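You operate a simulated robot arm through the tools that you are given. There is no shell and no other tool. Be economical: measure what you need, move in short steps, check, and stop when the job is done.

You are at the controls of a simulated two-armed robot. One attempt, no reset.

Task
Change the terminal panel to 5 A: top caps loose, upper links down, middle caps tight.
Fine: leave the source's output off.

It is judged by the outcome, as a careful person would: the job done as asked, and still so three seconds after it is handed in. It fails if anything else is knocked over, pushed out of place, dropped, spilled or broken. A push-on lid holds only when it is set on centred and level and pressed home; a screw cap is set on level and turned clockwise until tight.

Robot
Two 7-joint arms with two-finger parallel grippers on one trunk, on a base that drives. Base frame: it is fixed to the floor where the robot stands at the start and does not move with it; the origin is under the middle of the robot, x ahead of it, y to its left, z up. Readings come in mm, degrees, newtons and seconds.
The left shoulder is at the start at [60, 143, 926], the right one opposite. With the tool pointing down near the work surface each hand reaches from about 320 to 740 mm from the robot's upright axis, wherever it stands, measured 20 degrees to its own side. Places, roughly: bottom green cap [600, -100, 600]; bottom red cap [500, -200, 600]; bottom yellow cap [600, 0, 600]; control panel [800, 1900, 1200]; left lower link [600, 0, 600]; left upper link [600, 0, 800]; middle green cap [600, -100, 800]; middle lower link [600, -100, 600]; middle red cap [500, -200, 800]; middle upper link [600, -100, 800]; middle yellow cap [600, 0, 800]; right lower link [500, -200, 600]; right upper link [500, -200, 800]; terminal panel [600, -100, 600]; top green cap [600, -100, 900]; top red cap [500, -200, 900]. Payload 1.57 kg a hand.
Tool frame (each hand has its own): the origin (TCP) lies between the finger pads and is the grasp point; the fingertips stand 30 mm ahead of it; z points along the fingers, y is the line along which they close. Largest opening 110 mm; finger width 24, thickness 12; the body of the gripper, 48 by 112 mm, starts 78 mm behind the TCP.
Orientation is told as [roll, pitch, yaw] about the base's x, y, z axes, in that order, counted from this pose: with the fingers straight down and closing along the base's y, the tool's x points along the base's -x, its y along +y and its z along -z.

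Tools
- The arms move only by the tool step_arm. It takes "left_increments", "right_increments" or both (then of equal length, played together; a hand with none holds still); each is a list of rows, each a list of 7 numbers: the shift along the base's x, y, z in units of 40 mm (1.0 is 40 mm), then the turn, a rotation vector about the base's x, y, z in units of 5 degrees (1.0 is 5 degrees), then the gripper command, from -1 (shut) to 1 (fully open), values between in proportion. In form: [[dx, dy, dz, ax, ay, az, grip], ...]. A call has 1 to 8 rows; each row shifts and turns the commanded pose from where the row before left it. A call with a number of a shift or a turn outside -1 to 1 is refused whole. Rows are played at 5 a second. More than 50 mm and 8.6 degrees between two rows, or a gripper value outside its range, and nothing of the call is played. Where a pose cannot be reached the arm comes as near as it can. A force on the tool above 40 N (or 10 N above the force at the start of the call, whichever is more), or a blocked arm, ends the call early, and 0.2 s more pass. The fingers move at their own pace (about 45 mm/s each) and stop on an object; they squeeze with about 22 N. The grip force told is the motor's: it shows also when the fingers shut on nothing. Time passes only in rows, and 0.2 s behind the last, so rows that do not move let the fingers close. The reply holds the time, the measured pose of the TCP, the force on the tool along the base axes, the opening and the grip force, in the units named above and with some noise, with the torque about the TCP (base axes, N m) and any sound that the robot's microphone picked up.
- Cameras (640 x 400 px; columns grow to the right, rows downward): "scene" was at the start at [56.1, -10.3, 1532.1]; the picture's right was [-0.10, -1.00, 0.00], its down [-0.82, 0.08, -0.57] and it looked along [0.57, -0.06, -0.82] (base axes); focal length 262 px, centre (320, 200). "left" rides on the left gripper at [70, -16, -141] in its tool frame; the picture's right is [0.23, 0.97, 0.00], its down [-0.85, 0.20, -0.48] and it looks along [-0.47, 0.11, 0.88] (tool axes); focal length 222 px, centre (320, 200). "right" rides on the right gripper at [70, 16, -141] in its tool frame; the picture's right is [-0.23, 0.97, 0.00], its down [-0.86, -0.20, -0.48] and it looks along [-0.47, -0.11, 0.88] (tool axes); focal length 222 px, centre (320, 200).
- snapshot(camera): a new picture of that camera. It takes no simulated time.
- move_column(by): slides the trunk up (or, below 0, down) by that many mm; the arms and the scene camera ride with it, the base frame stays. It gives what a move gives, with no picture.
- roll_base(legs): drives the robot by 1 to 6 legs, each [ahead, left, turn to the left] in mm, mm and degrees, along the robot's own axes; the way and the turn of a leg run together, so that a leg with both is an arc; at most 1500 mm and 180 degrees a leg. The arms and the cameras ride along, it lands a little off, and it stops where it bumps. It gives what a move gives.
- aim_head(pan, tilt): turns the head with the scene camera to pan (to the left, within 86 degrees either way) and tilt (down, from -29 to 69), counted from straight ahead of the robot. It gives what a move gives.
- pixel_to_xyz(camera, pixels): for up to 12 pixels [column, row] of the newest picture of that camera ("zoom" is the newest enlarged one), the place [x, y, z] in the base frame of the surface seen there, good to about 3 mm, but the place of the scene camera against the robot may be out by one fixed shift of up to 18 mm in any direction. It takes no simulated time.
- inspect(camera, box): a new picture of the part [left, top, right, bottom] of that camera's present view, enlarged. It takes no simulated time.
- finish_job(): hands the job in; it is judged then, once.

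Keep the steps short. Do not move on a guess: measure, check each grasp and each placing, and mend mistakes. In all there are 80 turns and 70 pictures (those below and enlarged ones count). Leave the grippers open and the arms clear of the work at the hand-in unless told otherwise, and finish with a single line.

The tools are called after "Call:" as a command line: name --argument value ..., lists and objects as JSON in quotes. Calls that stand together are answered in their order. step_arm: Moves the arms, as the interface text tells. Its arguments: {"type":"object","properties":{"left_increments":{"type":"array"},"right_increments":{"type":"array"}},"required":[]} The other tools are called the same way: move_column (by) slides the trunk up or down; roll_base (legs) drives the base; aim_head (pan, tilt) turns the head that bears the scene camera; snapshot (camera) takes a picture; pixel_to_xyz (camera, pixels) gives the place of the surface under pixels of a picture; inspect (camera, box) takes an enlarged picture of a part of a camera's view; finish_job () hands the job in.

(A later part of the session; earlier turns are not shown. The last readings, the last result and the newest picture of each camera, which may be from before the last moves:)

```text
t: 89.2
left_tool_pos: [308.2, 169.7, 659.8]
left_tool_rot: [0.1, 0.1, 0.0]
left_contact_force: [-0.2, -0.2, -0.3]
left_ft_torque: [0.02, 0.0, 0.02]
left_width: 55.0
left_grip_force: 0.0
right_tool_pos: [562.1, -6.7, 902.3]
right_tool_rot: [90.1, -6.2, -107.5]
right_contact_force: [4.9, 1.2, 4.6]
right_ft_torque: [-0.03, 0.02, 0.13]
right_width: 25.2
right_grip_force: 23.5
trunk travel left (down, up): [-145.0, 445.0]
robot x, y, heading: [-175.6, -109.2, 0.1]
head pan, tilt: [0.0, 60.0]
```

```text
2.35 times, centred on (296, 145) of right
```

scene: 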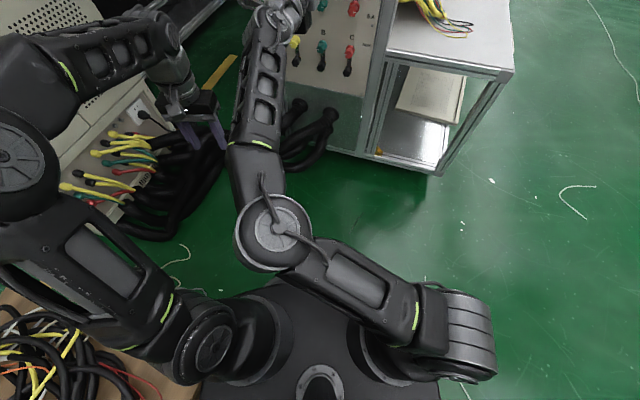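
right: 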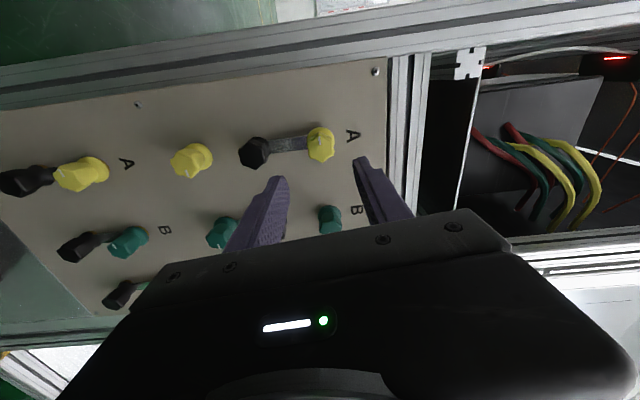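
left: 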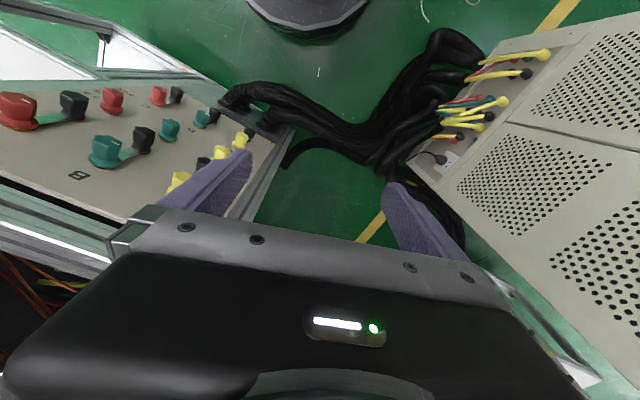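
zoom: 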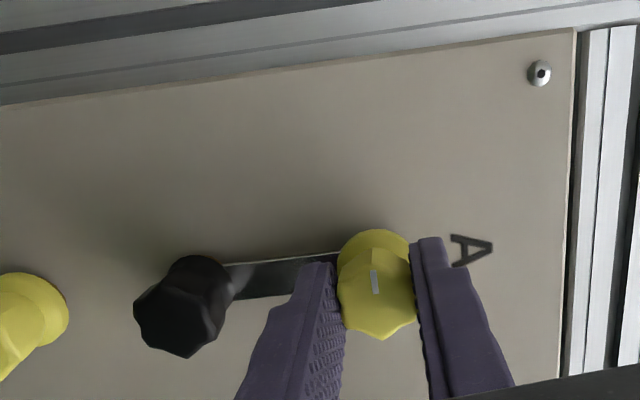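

A top is gripped and centred. I make four counter-clockwise sweeps to loosen it.

Call:
step_arm --right_increments '[[-0.01, 0, 0, -1, 0.316, 0, -1], [0, 0, 0, -1, 0.316, 0, -1], [0, 0, 0, -1, 0.316, 0, -1], [0, 0, 0, -1, 0.316, 0, -1], [0, 0, 0, -1, 0.316, 0, -1], [0, 0, 0, -1, 0.316, 0, -1], [0, 0, 0, -1, 0.316, 0, -1], [0, 0, 0, -1, 0.316, 0, -1]]'

Call:
step_arm --right_increments '[[-0.01, 0, 0, -1, 0.316, 0, -1], [0, 0, 0, -1, 0.316, 0, -1], [0, 0, 0, -1, 0.316, 0, -1], [0, 0, 0, -1, 0.316, 0, -1], [0, 0, 0, -1, 0.316, 0, -1], [0, 0, 0, -1, 0.316, 0, -1], [0, 0, 0, -1, 0.316, 0, -1], [0, 0, 0, -1, 0.316, 0, -1]]'

Call:
step_arm --right_increments '[[-0.01, 0, 0, -1, 0.316, 0, -1], [0, 0, 0, -1, 0.316, 0, -1], [0, 0, 0, -1, 0.316, 0, -1], [0, 0, 0, -1, 0.316, 0, -1], [0, 0, 0, -1, 0.316, 0, -1], [0, 0, 0, -1, 0.316, 0, -1], [0, 0, 0, -1, 0.316, 0, -1], [0, 0, 0, -1, 0.316, 0, -1]]'

Call:
step_arm --right_increments '[[-0.01, 0, 0, -1, 0.316, 0, -1], [0, 0, 0, -1, 0.316, 0, -1], [0, 0, 0, -1, 0.316, 0, -1], [0, 0, 0, -1, 0.316, 0, -1], [0, 0, 0, -1, 0.316, 0, -1], [0, 0, 0, -1, 0.316, 0, -1], [0, 0, 0, -1, 0.316, 0, -1], [0, 0, 0, -1, 0.316, 0, -1]]'

Call:
inspect --camera "right" --box '[160, 60, 432, 230]'

```text
t: 91.0
left_tool_pos: [310.0, 168.5, 660.1]
left_tool_rot: [0.0, 0.1, 0.0]
left_contact_force: [0.0, 0.7, -0.6]
left_ft_torque: [-0.01, 0.0, 0.01]
left_width: 55.0
left_grip_force: 0.1
right_tool_pos: [562.9, -6.1, 900.9]
right_tool_rot: [90.0, -48.2, -107.6]
right_contact_force: [18.7, 1.7, 12.7]
right_ft_torque: [-0.02, 0.01, 0.14]
right_width: 25.1
right_grip_force: 36.4
trunk travel left (down, up): [-145.0, 445.0]
robot x, y, heading: [-174.5, -110.7, -0.0]
head pan, tilt: [0.0, 60.0]
```

```text
t: 92.8
left_tool_pos: [310.2, 168.9, 660.2]
left_tool_rot: [0.1, 0.0, 0.1]
left_contact_force: [-0.8, 0.3, 0.1]
left_ft_torque: [0.01, -0.02, -0.02]
left_width: 54.8
left_grip_force: 0.0
right_tool_pos: [562.9, -7.0, 900.9]
right_tool_rot: [-76.1, -90.0, 58.6]
right_contact_force: [7.5, -5.6, 5.5]
right_ft_torque: [0.1, 0.29, -0.02]
right_width: 25.0
right_grip_force: 36.6
trunk travel left (down, up): [-145.0, 445.0]
robot x, y, heading: [-176.8, -107.2, -0.2]
head pan, tilt: [0.0, 60.0]
```

```text
t: 94.6
left_tool_pos: [309.0, 168.1, 660.6]
left_tool_rot: [0.1, 0.0, 0.0]
left_contact_force: [0.6, 0.1, 0.6]
left_ft_torque: [0.03, 0.04, -0.01]
left_width: 54.9
left_grip_force: 0.1
right_tool_pos: [562.7, -8.0, 901.2]
right_tool_rot: [-89.8, -48.0, 72.3]
right_contact_force: [-1.6, -13.4, -2.1]
right_ft_torque: [0.12, 0.4, -0.44]
right_width: 25.1
right_grip_force: 36.4
trunk travel left (down, up): [-145.0, 445.0]
robot x, y, heading: [-176.4, -110.7, 0.0]
head pan, tilt: [0.0, 60.0]
```

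```text
t: 96.4
left_tool_pos: [309.1, 168.5, 660.2]
left_tool_rot: [0.1, 0.2, 0.0]
left_contact_force: [-0.2, 0.1, -1.3]
left_ft_torque: [0.04, 0.03, -0.01]
left_width: 55.1
left_grip_force: 0.1
right_tool_pos: [560.4, -9.2, 902.5]
right_tool_rot: [-89.9, -6.0, 72.5]
right_contact_force: [18.4, -12.9, 10.2]
right_ft_torque: [0.03, -0.08, -0.59]
right_width: 25.0
right_grip_force: 36.1
trunk travel left (down, up): [-145.0, 445.0]
robot x, y, heading: [-176.0, -106.3, -0.2]
head pan, tilt: [0.0, 60.0]
```

```text
2.35 times, centred on (296, 145) of right
```

zoom: 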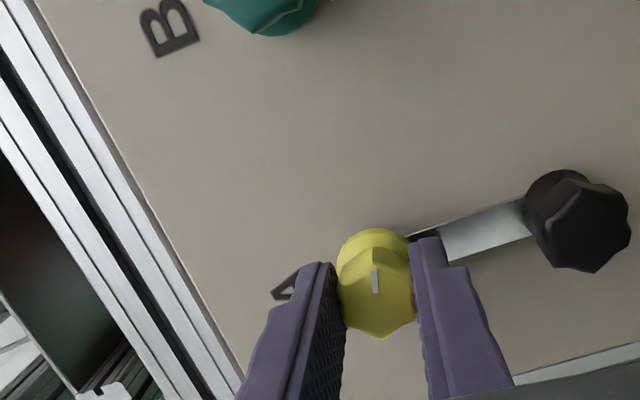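

A top is loosened. Next is A's black knob: release, go down 66 mm, grip, and swing clockwise the same number of rows as for B.

Call:
step_arm --right_increments '[[0, 0, 0, 0, 0, 0, 0], [0, 0, 0, 0, 0, 0, 0], [-0.53, 0.17, 0, 0, 0, 0, 0], [-0.54, 0.17, 0, 0, 0, 0, 0], [0.01, 0.03, -0.83, 0, 0, 0, 0], [0.01, 0.03, -0.83, 0, 0, 0, 0], [0, 0, 0, 0, 0, 0, 0]]'

Call:
step_arm --right_increments '[[0.53, -0.17, 0, 0, 0, 0, 0], [0.53, -0.17, 0, 0, 0, 0, 0], [0, 0, 0, 0, 0, 0, -1], [0, 0, 0, 0, 0, 0, -1], [0, 0, 0, 0, 0, 0, -1], [0, 0, 0, 1, -0.316, 0, -1], [0, 0, 0, 1, -0.316, 0, -1], [0, 0, 0, 0.6, -0.19, 0, -1]]'

Call:
step_arm --right_increments '[[0, 0, 0, 1, -0.316, 0, -1], [0, 0, 0, 1, -0.316, 0, -1], [0, 0, 0, 1, -0.316, 0, -1], [0, 0, 0, 1, -0.316, 0, -1], [0, 0, 0, 1, -0.316, 0, -1], [0, 0, 0, 1, -0.316, 0, -1], [0, 0, 0, 1, -0.316, 0, -1], [0, 0, 0, 1, -0.316, 0, -1]]'

Call:
inspect --camera "right" --box '[160, 40, 480, 240]'

```text
t: 98.0
left_tool_pos: [308.6, 169.1, 660.8]
left_tool_rot: [0.0, 0.1, 0.0]
left_contact_force: [-0.8, 0.5, -0.1]
left_ft_torque: [-0.02, 0.02, -0.03]
left_width: 54.9
left_grip_force: 0.0
right_tool_pos: [519.0, 9.6, 837.1]
right_tool_rot: [-89.9, -6.0, 72.6]
right_contact_force: [0.6, -0.1, 0.3]
right_ft_torque: [0.02, 0.0, 0.01]
right_width: 54.9
right_grip_force: 0.0
trunk travel left (down, up): [-145.0, 445.0]
robot x, y, heading: [-177.9, -107.5, -0.2]
head pan, tilt: [0.0, 60.0]
```

```text
t: 99.8
left_tool_pos: [308.5, 169.1, 660.1]
left_tool_rot: [0.1, 0.0, 0.0]
left_contact_force: [0.7, -0.3, -0.3]
left_ft_torque: [0.04, 0.03, 0.02]
left_width: 54.8
left_grip_force: 0.1
right_tool_pos: [561.6, -3.1, 836.6]
right_tool_rot: [-89.9, -19.9, 72.5]
right_contact_force: [21.5, 5.5, 9.4]
right_ft_torque: [-0.05, 0.0, 0.01]
right_width: 26.1
right_grip_force: 37.5
trunk travel left (down, up): [-145.0, 445.0]
robot x, y, heading: [-178.1, -105.4, 0.2]
head pan, tilt: [0.0, 60.0]
```

```text
t: 101.6
left_tool_pos: [309.0, 169.5, 660.5]
left_tool_rot: [0.0, 0.1, 0.0]
left_contact_force: [-0.7, -0.6, 0.2]
left_ft_torque: [-0.01, -0.01, 0.01]
left_width: 55.1
left_grip_force: 0.0
right_tool_pos: [559.4, -5.6, 838.6]
right_tool_rot: [-90.4, -61.8, 72.8]
right_contact_force: [16.3, -1.4, 25.9]
right_ft_torque: [-0.09, -0.3, 0.05]
right_width: 26.3
right_grip_force: 37.4
trunk travel left (down, up): [-145.0, 445.0]
robot x, y, heading: [-176.8, -108.0, 0.0]
head pan, tilt: [0.0, 60.0]
```

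```text
2.00 times, centred on (320, 140) of right
```

zoom: 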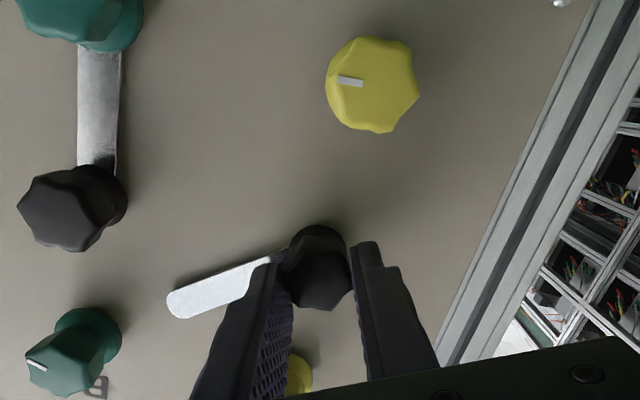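

A's link is swinging well. I follow the upward side load by 1.5 mm and make the last three sweeps.

Call:
step_arm --right_increments '[[0, 0, 0.04, 1, -0.316, 0, -1], [0, 0, 0, 1, -0.316, 0, -1], [0, 0, 0, 1, -0.316, 0, -1], [0, 0, 0, 1, -0.316, 0, -1], [0, 0, 0, 1, -0.316, 0, -1], [0, 0, 0, 1, -0.316, 0, -1], [0, 0, 0, 1, -0.316, 0, -1], [0, 0, 0, 1, -0.316, 0, -1]]'

Call:
step_arm --right_increments '[[0, 0, 0, 1, -0.316, 0, -1], [0, 0, 0, 1, -0.316, 0, -1], [0, 0, 0, 1, -0.316, 0, -1], [0, 0, 0, 1, -0.316, 0, -1], [0, 0, 0, 1, -0.316, 0, -1], [0, 0, 0, 1, -0.316, 0, -1], [0, 0, 0, 1, -0.316, 0, -1], [0, 0, 0, 1, -0.316, 0, -1]]'

Call:
step_arm --right_increments '[[0, 0, 0, 1, -0.316, 0, -1], [0, 0, 0, 1, -0.316, 0, -1], [0, 0, 0, 1, -0.316, 0, -1], [0, 0, 0, 1, -0.316, 0, -1], [0, 0, 0, 1, -0.316, 0, -1], [0, 0, 0, 1, -0.316, 0, -1], [0, 0, 0, 1, -0.316, 0, -1], [0, 0, 0, 1, -0.316, 0, -1]]'

Call:
inspect --camera "right" --box '[100, 40, 420, 240]'

```text
t: 103.4
left_tool_pos: [307.7, 168.2, 661.3]
left_tool_rot: [0.1, 0.0, -0.1]
left_contact_force: [0.3, 0.4, -0.7]
left_ft_torque: [0.02, 0.02, 0.0]
left_width: 54.9
left_grip_force: 0.1
right_tool_pos: [559.3, -6.1, 837.7]
right_tool_rot: [90.3, -76.1, -108.2]
right_contact_force: [-9.7, -19.2, 12.3]
right_ft_torque: [0.14, 0.59, -0.1]
right_width: 26.3
right_grip_force: 36.8
trunk travel left (down, up): [-145.0, 445.0]
robot x, y, heading: [-176.4, -108.7, -0.1]
head pan, tilt: [0.0, 60.0]
```

```text
t: 105.2
left_tool_pos: [307.7, 168.6, 661.7]
left_tool_rot: [0.2, 0.0, 0.1]
left_contact_force: [0.6, 0.0, -0.2]
left_ft_torque: [0.0, 0.0, 0.01]
left_width: 54.7
left_grip_force: 0.0
right_tool_pos: [559.5, -8.3, 836.6]
right_tool_rot: [89.8, -34.1, -108.2]
right_contact_force: [-24.8, -25.9, -4.0]
right_ft_torque: [-0.04, 0.15, -0.63]
right_width: 26.0
right_grip_force: 36.9
trunk travel left (down, up): [-145.0, 445.0]
robot x, y, heading: [-176.8, -110.9, 0.2]
head pan, tilt: [0.0, 60.0]
```

```text
t: 107.0
left_tool_pos: [308.5, 167.8, 660.5]
left_tool_rot: [0.1, 0.1, 0.1]
left_contact_force: [0.4, 0.3, -0.4]
left_ft_torque: [-0.03, 0.04, 0.04]
left_width: 54.9
left_grip_force: 0.0
right_tool_pos: [561.2, -8.1, 835.5]
right_tool_rot: [89.8, 7.6, -108.1]
right_contact_force: [-17.8, -18.3, -21.8]
right_ft_torque: [0.1, 0.45, -0.47]
right_width: 26.3
right_grip_force: 37.6
trunk travel left (down, up): [-145.0, 445.0]
robot x, y, heading: [-177.8, -106.0, -0.0]
head pan, tilt: [0.0, 60.0]
```

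```text
2.00 times, centred on (260, 140) of right
```

zoom: 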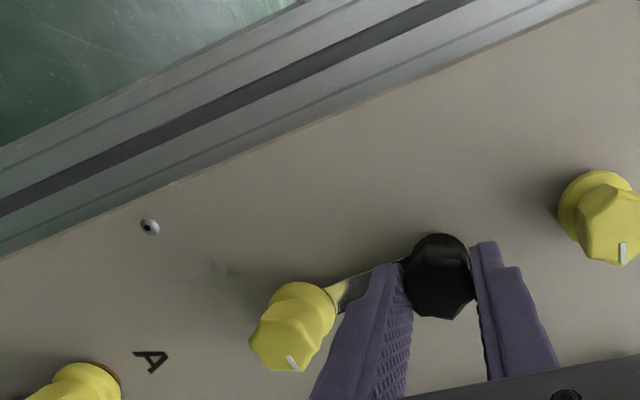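

All three links are down. Next I tighten the middle caps. I release A's knob, retract, roll the hand back counter-clockwise in the air, and come down to the A middle cap height (about 774).

Call:
step_arm --right_increments '[[0, 0, 0, 0, 0, 0, 0], [0, 0, 0, 0, 0, 0, 0], [-0.53, 0.17, 0, 0, 0, 0, 0], [-0.54, 0.17, 0, 0, 0, 0, 0], [0, 0.03, -0.4, -1, 0.316, 0, 0], [0, 0.03, -0.4, -1, 0.316, 0, 0], [0, 0, -0.4, -1, 0.316, 0, 0], [0, 0, -0.33, -1, 0.316, 0, 0]]'

Call:
step_arm --right_increments '[[0, 0, 0, -1, 0.316, 0, 0], [0, 0, 0, -1, 0.316, 0, 0], [0, 0, 0, -1, 0.316, 0, 0], [0, 0, 0, -1, 0.316, 0, 0], [0, 0, 0, -1, 0.316, 0, 0], [0, 0, 0, -1, 0.316, 0, 0], [0, 0, 0, -1, 0.316, 0, 0], [0, 0, 0, -1, 0.316, 0, 0]]'

Call:
step_arm --right_increments '[[0, 0, 0, -1, 0.316, 0, 0], [0, 0, 0, -1, 0.316, 0, 0], [0, 0, 0, -1, 0.316, 0, 0], [0, 0, 0, -1, 0.316, 0, 0], [0, 0, 0, -1, 0.316, 0, 0], [0, 0, 0, -1, 0.316, 0, 0], [0, 0, 0, -1, 0.316, 0, 0], [0, 0, 0, -1, 0.316, 0, 0]]'

Call:
step_arm --right_increments '[[0, 0, 0, -1, 0.316, 0, 0], [0, 0, 0, -1, 0.316, 0, 0], [0, 0, 0, -1, 0.316, 0, 0], [0, 0, 0, -1, 0.316, 0, 0], [0, 0, 0, -1, 0.316, 0, 0], [0, 0, 0, -1, 0.316, 0, 0], [0, 0, 0, -1, 0.316, 0, 0], [0, 0, 0, -1, 0.316, 0, 0]]'

Call:
step_arm --right_increments '[[0, 0, 0, -1, 0.316, 0, 0], [0, 0, 0, -1, 0.316, 0, 0], [0, 0, 0, -1, 0.316, 0, 0], [0, 0, 0, -1, 0.316, 0, 0], [0, 0, 0, -1, 0.316, 0, 0], [0, 0, 0, -1, 0.316, 0, 0], [0, 0, 0, -1, 0.316, 0, 0]]'

Call:
snapshot --camera "right"

```text
t: 108.6
left_tool_pos: [307.3, 174.7, 656.9]
left_tool_rot: [0.5, 0.5, 0.4]
left_contact_force: [-0.1, 1.0, 0.7]
left_ft_torque: [-0.09, -0.01, -0.01]
left_width: 54.9
left_grip_force: 0.2
right_tool_pos: [517.4, 7.3, 795.7]
right_tool_rot: [90.3, -7.3, -108.0]
right_contact_force: [-0.5, -0.4, -0.6]
right_ft_torque: [0.05, 0.02, 0.03]
right_width: 55.1
right_grip_force: 0.0
trunk travel left (down, up): [-145.0, 445.0]
robot x, y, heading: [-174.0, -107.6, 0.1]
head pan, tilt: [0.0, 60.0]
stopped in row 8 (left hand): the force on the tool passed its limit at 44 N (the readings are from after the stop); the commanded pose is now the measured one
```

```text
t: 110.4
left_tool_pos: [308.7, 174.5, 657.4]
left_tool_rot: [0.5, 0.4, 0.4]
left_contact_force: [-0.6, -0.4, 0.4]
left_ft_torque: [0.0, 0.01, 0.01]
left_width: 55.0
left_grip_force: 0.1
right_tool_pos: [517.8, 6.8, 795.5]
right_tool_rot: [90.8, -49.4, -108.1]
right_contact_force: [-0.4, -0.5, 0.5]
right_ft_torque: [0.0, 0.01, 0.04]
right_width: 55.1
right_grip_force: 0.0
trunk travel left (down, up): [-145.0, 445.0]
robot x, y, heading: [-174.5, -105.7, -0.1]
head pan, tilt: [0.0, 60.0]
```

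```text
t: 112.2
left_tool_pos: [308.2, 174.6, 656.8]
left_tool_rot: [0.4, 0.4, 0.4]
left_contact_force: [0.4, 0.5, 0.1]
left_ft_torque: [-0.01, -0.02, -0.02]
left_width: 55.0
left_grip_force: 0.1
right_tool_pos: [516.9, 7.4, 795.8]
right_tool_rot: [-107.8, -88.7, 90.5]
right_contact_force: [-0.3, 1.0, 0.3]
right_ft_torque: [0.0, -0.01, 0.0]
right_width: 55.0
right_grip_force: 0.2
trunk travel left (down, up): [-145.0, 445.0]
robot x, y, heading: [-179.5, -108.9, 0.0]
head pan, tilt: [0.0, 60.0]
```

```text
t: 114.0
left_tool_pos: [306.9, 174.3, 656.9]
left_tool_rot: [0.4, 0.4, 0.4]
left_contact_force: [-0.9, -0.2, 0.2]
left_ft_torque: [0.0, 0.03, 0.02]
left_width: 55.2
left_grip_force: 0.0
right_tool_pos: [517.0, 7.9, 795.3]
right_tool_rot: [-90.2, -46.7, 73.1]
right_contact_force: [0.2, -0.3, 0.5]
right_ft_torque: [0.03, 0.02, 0.03]
right_width: 54.8
right_grip_force: 0.0
trunk travel left (down, up): [-145.0, 445.0]
robot x, y, heading: [-174.3, -107.2, 0.2]
head pan, tilt: [0.0, 60.0]
```

```text
t: 115.6
left_tool_pos: [307.1, 175.7, 656.2]
left_tool_rot: [0.3, 0.4, 0.4]
left_contact_force: [0.6, -0.5, -0.6]
left_ft_torque: [0.03, 0.02, 0.01]
left_width: 55.1
left_grip_force: 0.1
right_tool_pos: [517.7, 7.1, 795.2]
right_tool_rot: [-89.9, -10.1, 72.9]
right_contact_force: [-0.4, -0.3, -1.2]
right_ft_torque: [0.03, 0.03, -0.02]
right_width: 55.1
right_grip_force: 0.1
trunk travel left (down, up): [-145.0, 445.0]
robot x, y, heading: [-177.8, -108.0, -0.2]
head pan, tilt: [0.0, 60.0]
```

```text
18 pictures are left
```

right: 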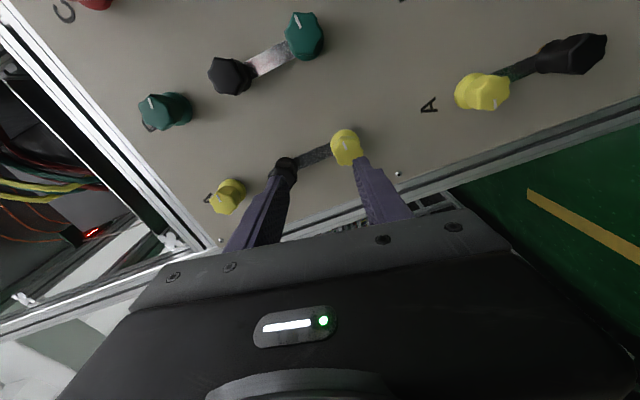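

While coming down, the right forearm touched the left hand (44 N) and shifted it a few millimetres. I'll move the left hand well out of the way, to the left and back, and measure the A middle cap at (345,146).

Call:
pixel_to_xyz --camera "right" --pixels '[[345, 147], [285, 165], [226, 196], [316, 157], [304, 33], [166, 108]]'

Call:
step_arm --left_increments '[[-0.2, 0.8, 0, 0, 0, 0, 0], [-0.5, 0.8, 0, 0, 0, 0, 0], [-0.5, 0.8, 0, 0, 0, 0, 0], [-0.5, 0.8, 0, 0, 0, 0, 0], [0, 0.5, 0, 0, 0, 0, 0], [0, 0, 0, 0, 0, 0, 0]]'

Call:
snapshot --camera "scene"

```text
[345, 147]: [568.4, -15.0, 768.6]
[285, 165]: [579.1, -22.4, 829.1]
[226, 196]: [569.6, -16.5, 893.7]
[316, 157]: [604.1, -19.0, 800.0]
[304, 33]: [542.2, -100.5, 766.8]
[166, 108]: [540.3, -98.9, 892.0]
```

```text
t: 117.0
left_tool_pos: [239.3, 321.9, 657.4]
left_tool_rot: [0.3, 0.4, 0.4]
left_contact_force: [-0.3, -0.4, 0.6]
left_ft_torque: [0.01, 0.04, 0.01]
left_width: 54.8
left_grip_force: 0.0
right_tool_pos: [517.0, 6.9, 795.7]
right_tool_rot: [-89.9, -10.1, 72.8]
right_contact_force: [-0.3, 0.2, -0.1]
right_ft_torque: [-0.01, 0.0, 0.0]
right_width: 55.2
right_grip_force: 0.1
trunk travel left (down, up): [-145.0, 445.0]
robot x, y, heading: [-177.4, -106.8, -0.1]
head pan, tilt: [0.0, 60.0]
```

```text
17 pictures are left
```

scene: 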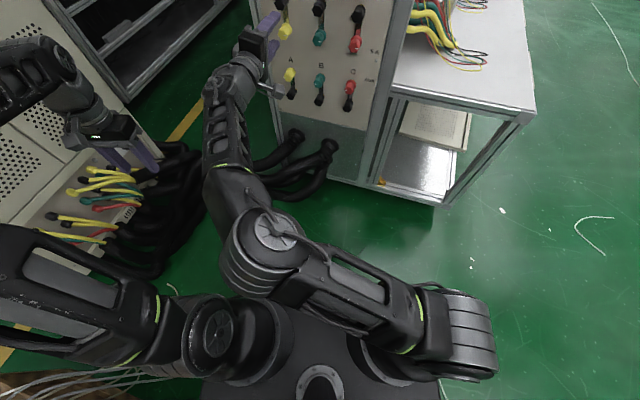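

The left hand is clear now. Allowing for the known view bias, A's middle cap is at e=164, z≈775. I go down, advance, and grip.

Call:
step_arm --right_increments '[[0.01, 0.03, -0.5, 0, 0, 0, 0], [0, 0, 0, 0, 0, 0, 0], [0.55, -0.17, 0, 0, 0, 0, 0], [0.55, -0.17, 0, 0, 0, 0, 0], [0, 0, 0, 0, 0, 0, -1], [0, 0, 0, 0, 0, 0, -1], [0, 0, 0, 0, 0, 0, -1]]'

Call:
inspect --camera "right" --box '[160, 60, 432, 230]'

```text
t: 118.6
left_tool_pos: [239.4, 322.4, 655.4]
left_tool_rot: [0.4, 0.5, 0.4]
left_contact_force: [0.8, 0.3, -0.4]
left_ft_torque: [0.03, 0.01, 0.0]
left_width: 55.0
left_grip_force: 0.0
right_tool_pos: [562.5, -3.5, 768.0]
right_tool_rot: [-89.4, -9.9, 73.0]
right_contact_force: [-6.6, 4.9, -31.6]
right_ft_torque: [0.25, 0.26, 0.56]
right_width: 25.2
right_grip_force: 24.4
trunk travel left (down, up): [-145.0, 445.0]
robot x, y, heading: [-176.7, -103.8, 0.3]
head pan, tilt: [0.0, 60.0]
```

```text
2.35 times, centred on (296, 145) of right
```

zoom: 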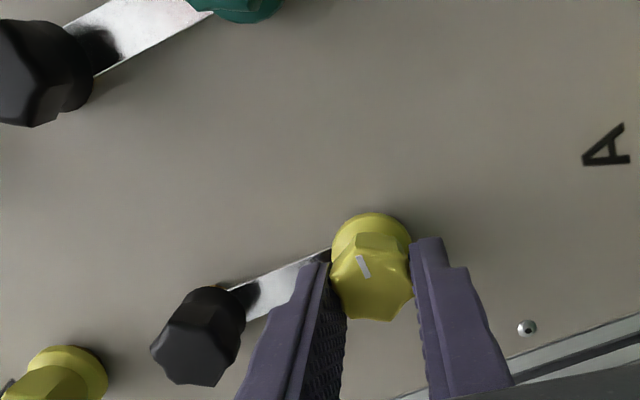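

The side load of -32 N in z shows the cap sits lower, at about z 768. I shift 7 mm down to centre on it, then start the clockwise sweep.

Call:
step_arm --right_increments '[[0, 0, -0.17, 0, 0, 0, -0.4], [0, 0, 0, 0, 0, 0, -0.4], [0, 0, 0, 0, 0, 0, -1], [0, 0, 0, 0, 0, 0, -1], [0, 0, 0, 0, 0, 0, -1]]'

Call:
step_arm --right_increments '[[0, 0, 0, 1, -0.316, 0, -1], [0, 0, 0, 1, -0.316, 0, -1], [0, 0, 0, 1, -0.316, 0, -1], [0, 0, 0, 1, -0.316, 0, -1], [0, 0, 0, 1, -0.316, 0, -1], [0, 0, 0, 1, -0.316, 0, -1], [0, 0, 0, 1, -0.316, 0, -1], [0, 0, 0, 1, -0.316, 0, -1]]'

Call:
step_arm --right_increments '[[0, 0, 0, 1, -0.316, 0, -1], [0, 0, 0, 1, -0.316, 0, -1], [0, 0, 0, 1, -0.316, 0, -1], [0, 0, 0, 1, -0.316, 0, -1], [0, 0, 0, 1, -0.316, 0, -1], [0, 0, 0, 1, -0.316, 0, -1], [0, 0, 0, 1, -0.316, 0, -1], [0, 0, 0, 1, -0.316, 0, -1]]'

Call:
inspect --camera "right" --box '[160, 60, 432, 230]'

```text
t: 119.8
left_tool_pos: [239.3, 321.1, 656.3]
left_tool_rot: [0.4, 0.3, 0.4]
left_contact_force: [0.1, 1.0, -0.3]
left_ft_torque: [0.05, -0.02, 0.0]
left_width: 55.0
left_grip_force: 0.1
right_tool_pos: [562.1, -7.2, 767.2]
right_tool_rot: [-89.8, -10.2, 72.9]
right_contact_force: [-2.0, 0.7, -6.1]
right_ft_torque: [0.01, 0.06, -0.01]
right_width: 25.1
right_grip_force: 35.6
trunk travel left (down, up): [-145.0, 445.0]
robot x, y, heading: [-175.7, -108.8, 0.1]
head pan, tilt: [0.0, 60.0]
```

```text
t: 121.6
left_tool_pos: [239.0, 320.7, 657.0]
left_tool_rot: [0.5, 0.4, 0.4]
left_contact_force: [-0.4, 0.8, -0.3]
left_ft_torque: [0.0, 0.03, 0.01]
left_width: 55.3
left_grip_force: 0.1
right_tool_pos: [562.4, -5.5, 767.6]
right_tool_rot: [-90.3, -52.2, 73.0]
right_contact_force: [-10.9, -7.5, -11.4]
right_ft_torque: [0.09, 0.29, -0.37]
right_width: 25.1
right_grip_force: 36.7
trunk travel left (down, up): [-145.0, 445.0]
robot x, y, heading: [-176.0, -105.8, 0.0]
head pan, tilt: [0.0, 60.0]
```

```text
t: 123.4
left_tool_pos: [239.4, 320.2, 657.5]
left_tool_rot: [0.5, 0.4, 0.4]
left_contact_force: [-0.1, -0.1, 0.4]
left_ft_torque: [-0.01, -0.03, -0.01]
left_width: 55.0
left_grip_force: 0.0
right_tool_pos: [561.8, -6.5, 768.4]
right_tool_rot: [96.1, -85.8, -113.8]
right_contact_force: [-12.0, -15.1, -8.7]
right_ft_torque: [0.05, 0.32, -0.21]
right_width: 25.2
right_grip_force: 37.4
trunk travel left (down, up): [-145.0, 445.0]
robot x, y, heading: [-173.6, -106.8, -0.1]
head pan, tilt: [0.0, 60.0]
```

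```text
2.35 times, centred on (296, 145) of right
```

zoom: 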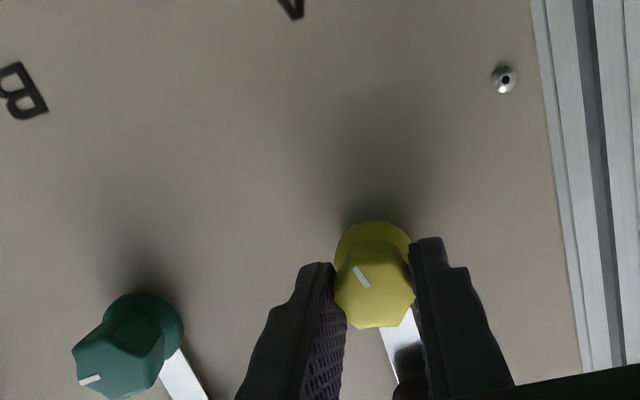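

The cap follows the hand (84° so far) with no tightening torque yet. I continue with two more sweeps plus three rows.

Call:
step_arm --right_increments '[[0, 0, 0, 1, -0.316, 0, -1], [0, 0, 0, 1, -0.316, 0, -1], [0, 0, 0, 1, -0.316, 0, -1], [0, 0, 0, 1, -0.316, 0, -1], [0, 0, 0, 1, -0.316, 0, -1], [0, 0, 0, 1, -0.316, 0, -1], [0, 0, 0, 1, -0.316, 0, -1], [0, 0, 0, 1, -0.316, 0, -1]]'

Call:
step_arm --right_increments '[[0, 0, 0, 1, -0.316, 0, -1], [0, 0, 0, 1, -0.316, 0, -1], [0, 0, 0, 1, -0.316, 0, -1], [0, 0, 0, 1, -0.316, 0, -1], [0, 0, 0, 1, -0.316, 0, -1], [0, 0, 0, 1, -0.316, 0, -1], [0, 0, 0, 1, -0.316, 0, -1], [0, 0, 0, 1, -0.316, 0, -1]]'

Call:
inspect --camera "right" --box '[160, 60, 432, 230]'

```text
t: 125.2
left_tool_pos: [238.2, 320.8, 657.5]
left_tool_rot: [0.5, 0.3, 0.3]
left_contact_force: [0.0, 0.0, 0.1]
left_ft_torque: [-0.02, -0.01, 0.03]
left_width: 54.8
left_grip_force: 0.1
right_tool_pos: [561.1, -8.1, 769.0]
right_tool_rot: [90.5, -43.8, -108.4]
right_contact_force: [-20.6, -19.2, -13.2]
right_ft_torque: [0.02, 0.28, -0.08]
right_width: 24.9
right_grip_force: 36.5
trunk travel left (down, up): [-145.0, 445.0]
robot x, y, heading: [-178.0, -108.2, -0.2]
head pan, tilt: [0.0, 60.0]
```

```text
t: 127.0
left_tool_pos: [238.8, 322.0, 657.0]
left_tool_rot: [0.4, 0.4, 0.3]
left_contact_force: [-1.0, 0.0, 0.0]
left_ft_torque: [-0.03, -0.04, -0.02]
left_width: 54.9
left_grip_force: 0.0
right_tool_pos: [562.9, -7.1, 767.9]
right_tool_rot: [90.0, -2.0, -108.2]
right_contact_force: [-16.6, -15.2, -19.5]
right_ft_torque: [0.1, 0.29, -0.71]
right_width: 25.1
right_grip_force: 36.9
trunk travel left (down, up): [-145.0, 445.0]
robot x, y, heading: [-175.9, -105.6, 0.1]
head pan, tilt: [0.0, 60.0]
```

```text
2.35 times, centred on (296, 145) of right
```

zoom: 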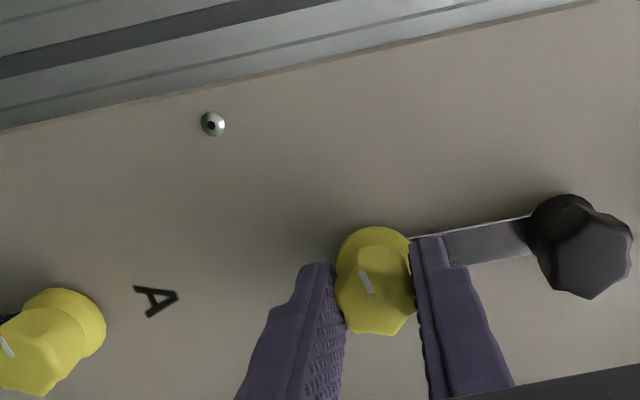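

The cap has turned 168° with still no stop torque. I turn on as far as the wrist allows (6 more rows), watching for resistance.

Call:
step_arm --right_increments '[[0, 0, 0, 1, -0.316, 0, -1], [0, 0, 0, 1, -0.316, 0, -1], [0, 0, 0, 1, -0.316, 0, -1], [0, 0, 0, 1, -0.316, 0, -1]]'

```text
t: 128.0
left_tool_pos: [240.2, 321.1, 657.5]
left_tool_rot: [0.5, 0.5, 0.4]
left_contact_force: [0.3, 0.5, 0.7]
left_ft_torque: [0.01, 0.0, 0.0]
left_width: 54.9
left_grip_force: 0.0
right_tool_pos: [563.5, -5.0, 768.0]
right_tool_rot: [89.8, 19.0, -108.0]
right_contact_force: [2.0, -9.1, -10.8]
right_ft_torque: [-0.12, 0.32, -0.45]
right_width: 25.2
right_grip_force: 36.4
trunk travel left (down, up): [-145.0, 445.0]
robot x, y, heading: [-177.8, -108.9, 0.3]
head pan, tilt: [0.0, 60.0]
```

A resisting torque is appearing (about -0.2 N·m about the axis). I continue a few more rows.

Call:
step_arm --right_increments '[[0, 0, 0, 1, -0.316, 0, -1], [0, 0, 0, 1, -0.316, 0, -1], [0, 0, 0, 1, -0.316, 0, -1]]'

Call:
inspect --camera "right" --box '[160, 60, 432, 230]'

```text
t: 129.0
left_tool_pos: [240.0, 322.7, 655.7]
left_tool_rot: [0.5, 0.5, 0.6]
left_contact_force: [0.1, 0.2, 0.6]
left_ft_torque: [0.0, 0.0, 0.02]
left_width: 55.0
left_grip_force: 0.2
right_tool_pos: [561.3, -4.1, 768.8]
right_tool_rot: [88.8, 34.2, -107.4]
right_contact_force: [18.4, 3.6, -6.3]
right_ft_torque: [-0.09, -0.41, 0.92]
right_width: 25.5
right_grip_force: 36.9
right hand out of reach, approached as far as the arm can: row 3
trunk travel left (down, up): [-145.0, 445.0]
robot x, y, heading: [-177.6, -109.2, 0.1]
head pan, tilt: [0.0, 60.0]
stopped in row 3 (right hand): the force on the tool passed its limit at 42 N (the readings are from after the stop); the commanded pose is now the measured one
```

```text
2.35 times, centred on (296, 145) of right
```

zoom: 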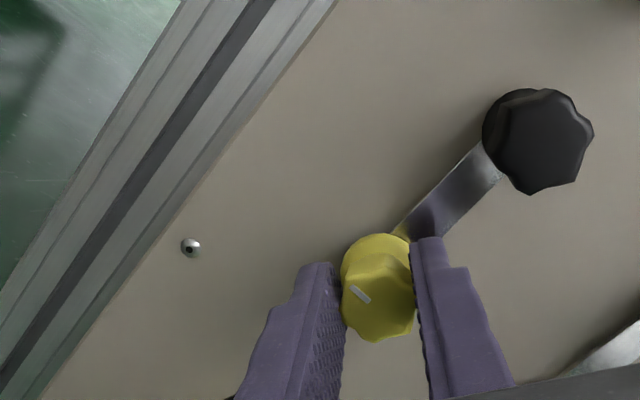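

The mark now lags the fingers by about 25°: the cap has stopped turning and the fingers are starting to slip, so it's at its tight stop (the readings also show the wrist at its limit). To confirm, I open, roll back 73° around the cap, re-grip and twist 42° clockwise again.

Call:
step_arm --right_increments '[[0, 0, 0, 0, 0, 0, 0], [0, 0, 0, 0, 0, 0, 0], [0, 0, 0, -1, 0.316, 0, 0], [0, 0, 0, -1, 0.316, 0, 0], [0, 0, 0, -1, 0.316, 0, 0], [0, 0, 0, -1, 0.316, 0, 0], [0, 0, 0, -1, 0.316, 0, 0], [0, 0, 0, -1, 0.316, 0, 0]]'

Call:
step_arm --right_increments '[[0, 0, 0, -1, 0.316, 0, 0], [0, 0, 0, -1, 0.316, 0, 0], [0, 0, 0, -1, 0.316, 0, 0], [0, 0, 0, -1, 0.316, 0, 0], [0, 0, 0, -1, 0.316, 0, 0], [0, 0, 0, -1, 0.316, 0, 0], [0, 0, 0, -1, 0.316, 0, 0], [0, 0, 0, -1, 0.316, 0, 0]]'

Call:
step_arm --right_increments '[[0, 0, 0, 0, 0, 0, -1], [0, 0, 0, 0, 0, 0, -1], [0, 0, 0, 0, 0, 0, -1], [0, 0, 0, 1, -0.316, 0, -1], [0, 0, 0, 1, -0.316, 0, -1], [0, 0, 0, 1, -0.316, 0, -1], [0, 0, 0, 1, -0.316, 0, -1], [0, 0, 0, 1, -0.316, 0, -1]]'

Call:
inspect --camera "right" --box '[160, 60, 432, 230]'

```text
t: 130.8
left_tool_pos: [238.8, 322.9, 656.9]
left_tool_rot: [0.4, 0.4, 0.6]
left_contact_force: [0.0, -0.6, -0.1]
left_ft_torque: [0.01, 0.0, 0.03]
left_width: 55.2
left_grip_force: 0.0
right_tool_pos: [559.8, -5.4, 773.2]
right_tool_rot: [88.9, 2.7, -107.3]
right_contact_force: [-0.2, 0.3, 0.3]
right_ft_torque: [-0.05, 0.01, 0.02]
right_width: 55.1
right_grip_force: 0.1
trunk travel left (down, up): [-145.0, 445.0]
robot x, y, heading: [-174.7, -108.3, 0.3]
head pan, tilt: [0.0, 60.0]
```

```text
t: 132.6
left_tool_pos: [238.8, 323.0, 657.5]
left_tool_rot: [0.5, 0.4, 0.5]
left_contact_force: [0.0, 0.2, -1.3]
left_ft_torque: [-0.01, 0.02, 0.0]
left_width: 55.0
left_grip_force: 0.0
right_tool_pos: [558.7, -6.3, 772.4]
right_tool_rot: [88.7, -39.3, -107.2]
right_contact_force: [-0.4, 0.1, 0.3]
right_ft_torque: [-0.02, 0.03, -0.01]
right_width: 55.1
right_grip_force: 0.0
trunk travel left (down, up): [-145.0, 445.0]
robot x, y, heading: [-174.6, -105.2, 0.1]
head pan, tilt: [0.0, 60.0]
```

```text
t: 134.4
left_tool_pos: [239.3, 322.5, 656.6]
left_tool_rot: [0.4, 0.5, 0.5]
left_contact_force: [0.6, -0.2, -0.3]
left_ft_torque: [0.0, 0.01, 0.01]
left_width: 55.0
left_grip_force: 0.1
right_tool_pos: [560.6, -10.8, 768.3]
right_tool_rot: [88.2, -12.9, -107.7]
right_contact_force: [-8.7, -19.8, -26.3]
right_ft_torque: [-0.2, 0.39, -0.37]
right_width: 25.4
right_grip_force: 36.7
trunk travel left (down, up): [-145.0, 445.0]
robot x, y, heading: [-178.0, -103.5, 0.2]
head pan, tilt: [0.0, 60.0]
```

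```text
2.35 times, centred on (296, 145) of right
```

zoom: 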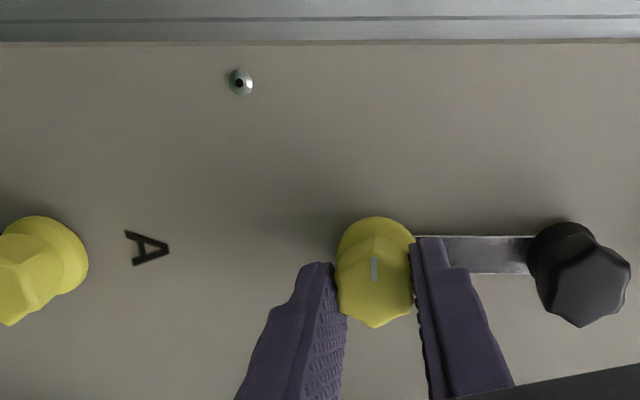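

The mark is square to the link now, with an opposing torque of about -0.3 N·m. I twist another 6 rows and see whether the cap follows.

Call:
step_arm --right_increments '[[0, -0.02, -0.03, 1, -0.316, 0, -1], [0, 0, 0, 1, -0.316, 0, -1], [0, 0, 0, 1, -0.316, 0, -1], [0, 0, 0, 1, -0.316, 0, -1], [0, 0, 0, 1, -0.316, 0, -1], [0, 0, 0, 1, -0.316, 0, -1]]'

Call:
inspect --camera "right" --box '[160, 60, 432, 230]'

```text
t: 135.8
left_tool_pos: [239.7, 323.2, 657.1]
left_tool_rot: [0.4, 0.5, 0.5]
left_contact_force: [-0.3, 0.0, 0.1]
left_ft_torque: [-0.01, -0.01, 0.0]
left_width: 54.8
left_grip_force: 0.1
right_tool_pos: [560.7, -5.1, 768.1]
right_tool_rot: [88.5, 18.6, -107.3]
right_contact_force: [4.5, -4.9, -21.9]
right_ft_torque: [-0.19, 0.39, -0.06]
right_width: 25.1
right_grip_force: 36.9
trunk travel left (down, up): [-145.0, 445.0]
robot x, y, heading: [-178.9, -109.7, 0.5]
head pan, tilt: [0.0, 60.0]
```

```text
2.35 times, centred on (296, 145) of right
```

zoom: 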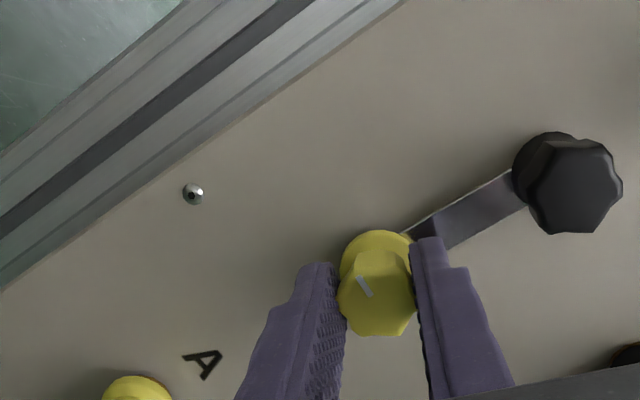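

The hand turned 31° and the cap stayed put (mark still about 88° to the link): A middle is tight. Next is B middle: release, retract, shift one column right and roll back counter-clockwise in the air, correcting the 1.4° tilt on the way.

Call:
step_arm --right_increments '[[0, 0, 0, 0, 0, 0, 0], [0, 0, 0, 0, 0, 0, 0], [-0.53, 0.17, 0, 0, 0, 0, 0], [-0.54, 0.17, 0, -0.085, -0.27, 0, 0], [-0.23, -0.75, 0, -1, 0.316, 0, 0], [-0.23, -0.75, 0, -1, 0.316, 0, 0], [-0.23, -0.76, 0, -1, 0.316, 0, 0], [0, 0, 0, -1, 0.316, 0, 0]]'

Call:
step_arm --right_increments '[[0, 0, 0, -1, 0.316, 0, 0], [0, 0, 0, -1, 0.316, 0, 0], [0, 0, 0, -1, 0.316, 0, 0], [0, 0, 0, -1, 0.316, 0, 0], [0, 0, 0, -1, 0.316, 0, 0], [0, 0, 0, -1, 0.316, 0, 0], [0, 0, 0, -1, 0.316, 0, 0], [0, 0, 0, -1, 0.316, 0, 0]]'

Call:
step_arm --right_increments '[[0, 0, 0, -1, 0.316, 0, 0], [0, 0, 0, -1, 0.316, 0, 0], [0, 0, 0, -1, 0.316, 0, 0], [0, 0, 0, -1, 0.316, 0, 0], [0, 0, 0, -1, 0.316, 0, 0], [0, 0, 0, -1, 0.316, 0, 0], [0, 0, 0, -1, 0.316, 0, 0], [0, 0, 0, -1, 0.316, 0, 0]]'

Call:
step_arm --right_increments '[[0, 0, 0, -1, 0.316, 0, 0], [0, 0, 0, -1, 0.316, 0, 0], [0, 0, 0, -1, 0.316, 0, 0], [0, 0, 0, -1, 0.316, 0, 0], [0, 0, 0, -1, 0.316, 0, 0], [0, 0, 0, -1, 0.316, 0, 0], [0, 0, 0, -1, 0.316, 0, 0], [0, 0, 0, -1, 0.316, 0, 0]]'

Call:
step_arm --right_increments '[[0, 0, 0, -1, 0.316, 0, 0], [0, 0, 0, -1, 0.316, 0, 0], [0, 0, 0, -1, 0.316, 0, 0], [0, 0, 0, -1, 0.316, 0, 0], [0, 0, 0, -1, 0.316, 0, 0], [0, 0, 0, -1, 0.316, 0, 0], [0, 0, 0, -1, 0.316, 0, 0], [0, 0, 0, -1, 0.316, 0, 0]]'

```text
t: 137.5
left_tool_pos: [240.9, 321.9, 658.1]
left_tool_rot: [0.4, 0.3, 0.2]
left_contact_force: [0.4, -0.3, 0.2]
left_ft_torque: [-0.01, 0.02, -0.02]
left_width: 55.1
left_grip_force: 0.0
right_tool_pos: [514.7, -164.8, 738.6]
right_tool_rot: [88.0, -1.8, -114.3]
right_contact_force: [0.8, 0.1, -0.3]
right_ft_torque: [0.01, -0.04, 0.05]
right_width: 55.1
right_grip_force: 0.0
trunk travel left (down, up): [-145.0, 445.0]
robot x, y, heading: [-176.6, -109.0, 0.1]
head pan, tilt: [0.0, 60.0]
stopped in row 8 (right hand): the arm was blocked; the commanded pose is now the measured one
```

```text
t: 139.3
left_tool_pos: [239.9, 321.1, 657.3]
left_tool_rot: [0.4, 0.4, 0.1]
left_contact_force: [-0.4, -0.6, 0.3]
left_ft_torque: [0.0, 0.02, 0.0]
left_width: 55.1
left_grip_force: 0.1
right_tool_pos: [515.3, -171.3, 739.8]
right_tool_rot: [93.9, -43.0, -117.0]
right_contact_force: [-0.3, -0.2, -0.5]
right_ft_torque: [0.0, 0.02, 0.0]
right_width: 54.9
right_grip_force: 0.0
trunk travel left (down, up): [-145.0, 445.0]
robot x, y, heading: [-177.4, -109.0, 0.0]
head pan, tilt: [0.0, 60.0]
```

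```text
t: 141.1
left_tool_pos: [239.5, 320.2, 658.4]
left_tool_rot: [0.4, 0.3, 0.2]
left_contact_force: [0.1, 0.4, 0.0]
left_ft_torque: [0.0, -0.03, 0.0]
left_width: 55.1
left_grip_force: 0.0
right_tool_pos: [517.8, -176.5, 741.0]
right_tool_rot: [137.2, -81.8, -158.2]
right_contact_force: [-0.3, 0.6, -0.2]
right_ft_torque: [-0.02, -0.02, 0.04]
right_width: 55.0
right_grip_force: 0.1
trunk travel left (down, up): [-145.0, 445.0]
robot x, y, heading: [-176.6, -106.5, -0.1]
head pan, tilt: [0.0, 60.0]
```

```text
t: 142.9
left_tool_pos: [241.6, 320.0, 658.7]
left_tool_rot: [0.4, 0.4, 0.0]
left_contact_force: [-0.7, -0.4, 0.2]
left_ft_torque: [-0.01, 0.01, 0.01]
left_width: 54.9
left_grip_force: 0.1
right_tool_pos: [518.0, -189.0, 729.0]
right_tool_rot: [-99.5, -51.5, 80.0]
right_contact_force: [-10.0, -16.8, -13.1]
right_ft_torque: [0.73, -0.34, -0.72]
right_width: 61.4
right_grip_force: 4.0
trunk travel left (down, up): [-145.0, 445.0]
robot x, y, heading: [-176.7, -111.9, 0.2]
head pan, tilt: [0.0, 60.0]
```

```text
t: 143.5
left_tool_pos: [240.8, 320.0, 658.6]
left_tool_rot: [0.4, 0.4, 0.2]
left_contact_force: [0.7, 0.2, 0.0]
left_ft_torque: [0.03, 0.0, 0.04]
left_width: 55.1
left_grip_force: 0.0
right_tool_pos: [516.5, -194.3, 727.3]
right_tool_rot: [-97.0, -43.7, 77.6]
right_contact_force: [-3.1, -3.6, -2.6]
right_ft_torque: [0.12, -0.04, -0.11]
right_width: 56.2
right_grip_force: 0.4
trunk travel left (down, up): [-145.0, 445.0]
robot x, y, heading: [-174.2, -108.2, 0.1]
head pan, tilt: [0.0, 60.0]
stopped in row 2 (right hand): the force on the tool passed its limit at 42 N (the readings are from after the stop); the commanded pose is now the measured one
```

The arm was blocked partway and swung over near the C column, where a finger now touches something. I stop and look before doing anything else.

Call:
snapshot --camera "right"

Call:
snapshot --camera "scene"

```text
10 pictures are left
```

right: 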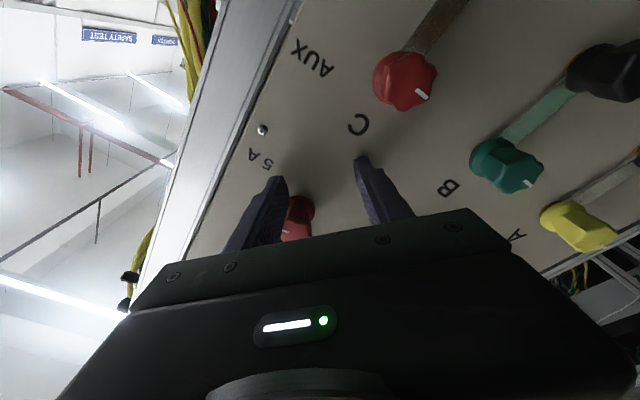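

```text
9 pictures are left
```

scene: 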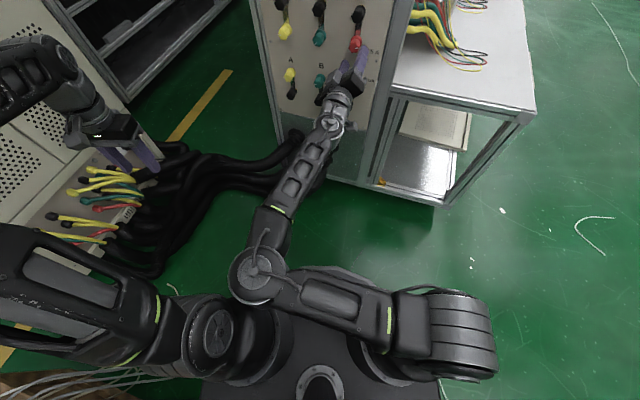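

A finger tip is beside C's middle cap, with small forces, and everything on the panel still looks in place. The robot stands too close for the B and C columns. I ease the hand straight off the panel 40 mm, then drive straight back 85 mm to where B worked before.

Call:
step_arm --right_increments '[[-0.48, 0.15, 0, 0, 0, 0, 0], [-0.48, 0.15, 0, 0, 0, 0, 0]]'

Call:
roll_base --legs '[[-85, 0, 0]]'

```text
t: 144.2
left_tool_pos: [240.2, 319.8, 658.1]
left_tool_rot: [0.3, 0.4, 0.2]
left_contact_force: [0.3, 0.2, 0.5]
left_ft_torque: [0.02, -0.04, -0.02]
left_width: 54.7
left_grip_force: 0.0
right_tool_pos: [491.1, -264.2, 697.5]
right_tool_rot: [-93.5, -42.9, 67.4]
right_contact_force: [0.4, -0.5, 0.3]
right_ft_torque: [0.01, -0.04, 0.01]
right_width: 54.8
right_grip_force: 0.0
trunk travel left (down, up): [-145.0, 445.0]
robot x, y, heading: [-175.0, -107.8, 0.3]
head pan, tilt: [0.0, 60.0]
stopped in row 2 (right hand): the arm was blocked; the commanded pose is now the measured one
```

```text
t: 145.3
left_tool_pos: [154.3, 320.7, 656.6]
left_tool_rot: [0.4, 0.4, 0.1]
left_contact_force: [0.2, 0.1, -0.2]
left_ft_torque: [0.01, -0.01, 0.01]
left_width: 55.1
left_grip_force: 0.2
right_tool_pos: [404.8, -264.9, 696.5]
right_tool_rot: [-93.5, -42.9, 67.4]
right_contact_force: [0.4, -0.2, 0.0]
right_ft_torque: [-0.02, 0.0, 0.03]
right_width: 55.1
right_grip_force: 0.0
trunk travel left (down, up): [-145.0, 445.0]
robot x, y, heading: [-264.9, -108.8, -0.2]
head pan, tilt: [0.0, 60.0]
```

The hand is free at (405,-265,697), roll about -46°, with yaw off by 7.5°. I bring it to the C middle standoff (447,-169,768), straightening it and rolling to about -86°.

Call:
step_arm --right_increments '[[0.13, 0.3, 0.23, 0.157, 0.496, 0.5, 0], [0.13, 0.3, 0.22, 0, 0, 0.5, 0], [0.13, 0.3, 0.22, 0, 0, 0.5, 0], [0.13, 0.3, 0.22, -1, 0.316, 0, 0], [0.13, 0.3, 0.22, -1, 0.316, 0, 0], [0.13, 0.3, 0.22, -1, 0.316, 0, 0], [0.14, 0.3, 0.22, -1, 0.316, 0, 0], [0.14, 0.31, 0.22, -1, 0.316, 0, 0]]'

```text
t: 147.1
left_tool_pos: [153.7, 320.5, 656.1]
left_tool_rot: [0.5, 0.4, 0.2]
left_contact_force: [-0.7, 0.2, 0.6]
left_ft_torque: [0.01, 0.0, -0.01]
left_width: 55.1
left_grip_force: 0.1
right_tool_pos: [448.2, -167.9, 768.2]
right_tool_rot: [-89.8, -16.3, 72.6]
right_contact_force: [-1.0, -0.1, 0.0]
right_ft_torque: [0.0, -0.02, -0.01]
right_width: 55.2
right_grip_force: 0.1
trunk travel left (down, up): [-145.0, 445.0]
robot x, y, heading: [-259.9, -107.9, -0.1]
head pan, tilt: [0.0, 60.0]
```

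The pose is exact, with roll -74°. One picture to check C's middle cap, its link and the centring.

Call:
snapshot --camera "right"

```text
8 pictures are left
```

right: 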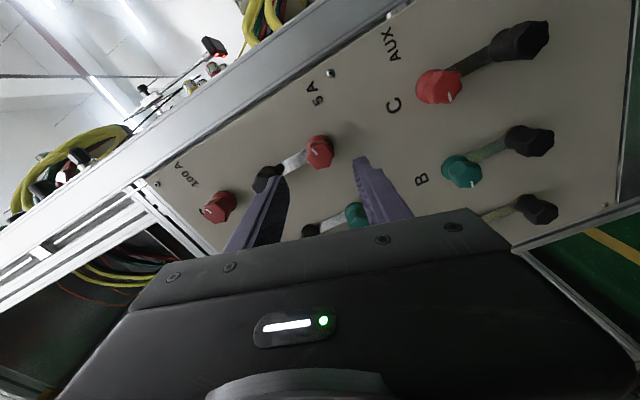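

The C middle cap is aligned (320,150), with the link under it. I advance 60 mm and grip.

Call:
step_arm --right_increments '[[0.48, -0.15, 0, 0, 0, 0, 0], [0.48, -0.15, 0, 0, 0, 0, 0], [0.46, -0.16, 0, 0, 0, 0, 0], [0, 0, 0, 0, 0, 0, 0], [0, 0, 0, 0, 0, 0, -1], [0, 0, 0, 0, 0, 0, -1], [0, 0, 0, 0, 0, 0, -1]]'

```text
t: 148.7
left_tool_pos: [154.0, 321.2, 657.0]
left_tool_rot: [0.4, 0.4, 0.3]
left_contact_force: [0.2, 0.2, -1.6]
left_ft_torque: [0.02, 0.01, 0.05]
left_width: 54.9
left_grip_force: 0.0
right_tool_pos: [503.2, -185.7, 769.3]
right_tool_rot: [-90.0, -16.3, 72.5]
right_contact_force: [-0.5, 0.8, -2.4]
right_ft_torque: [0.01, -0.01, 0.03]
right_width: 25.3
right_grip_force: 23.6
trunk travel left (down, up): [-145.0, 445.0]
robot x, y, heading: [-263.9, -110.1, 0.1]
head pan, tilt: [0.0, 60.0]
```

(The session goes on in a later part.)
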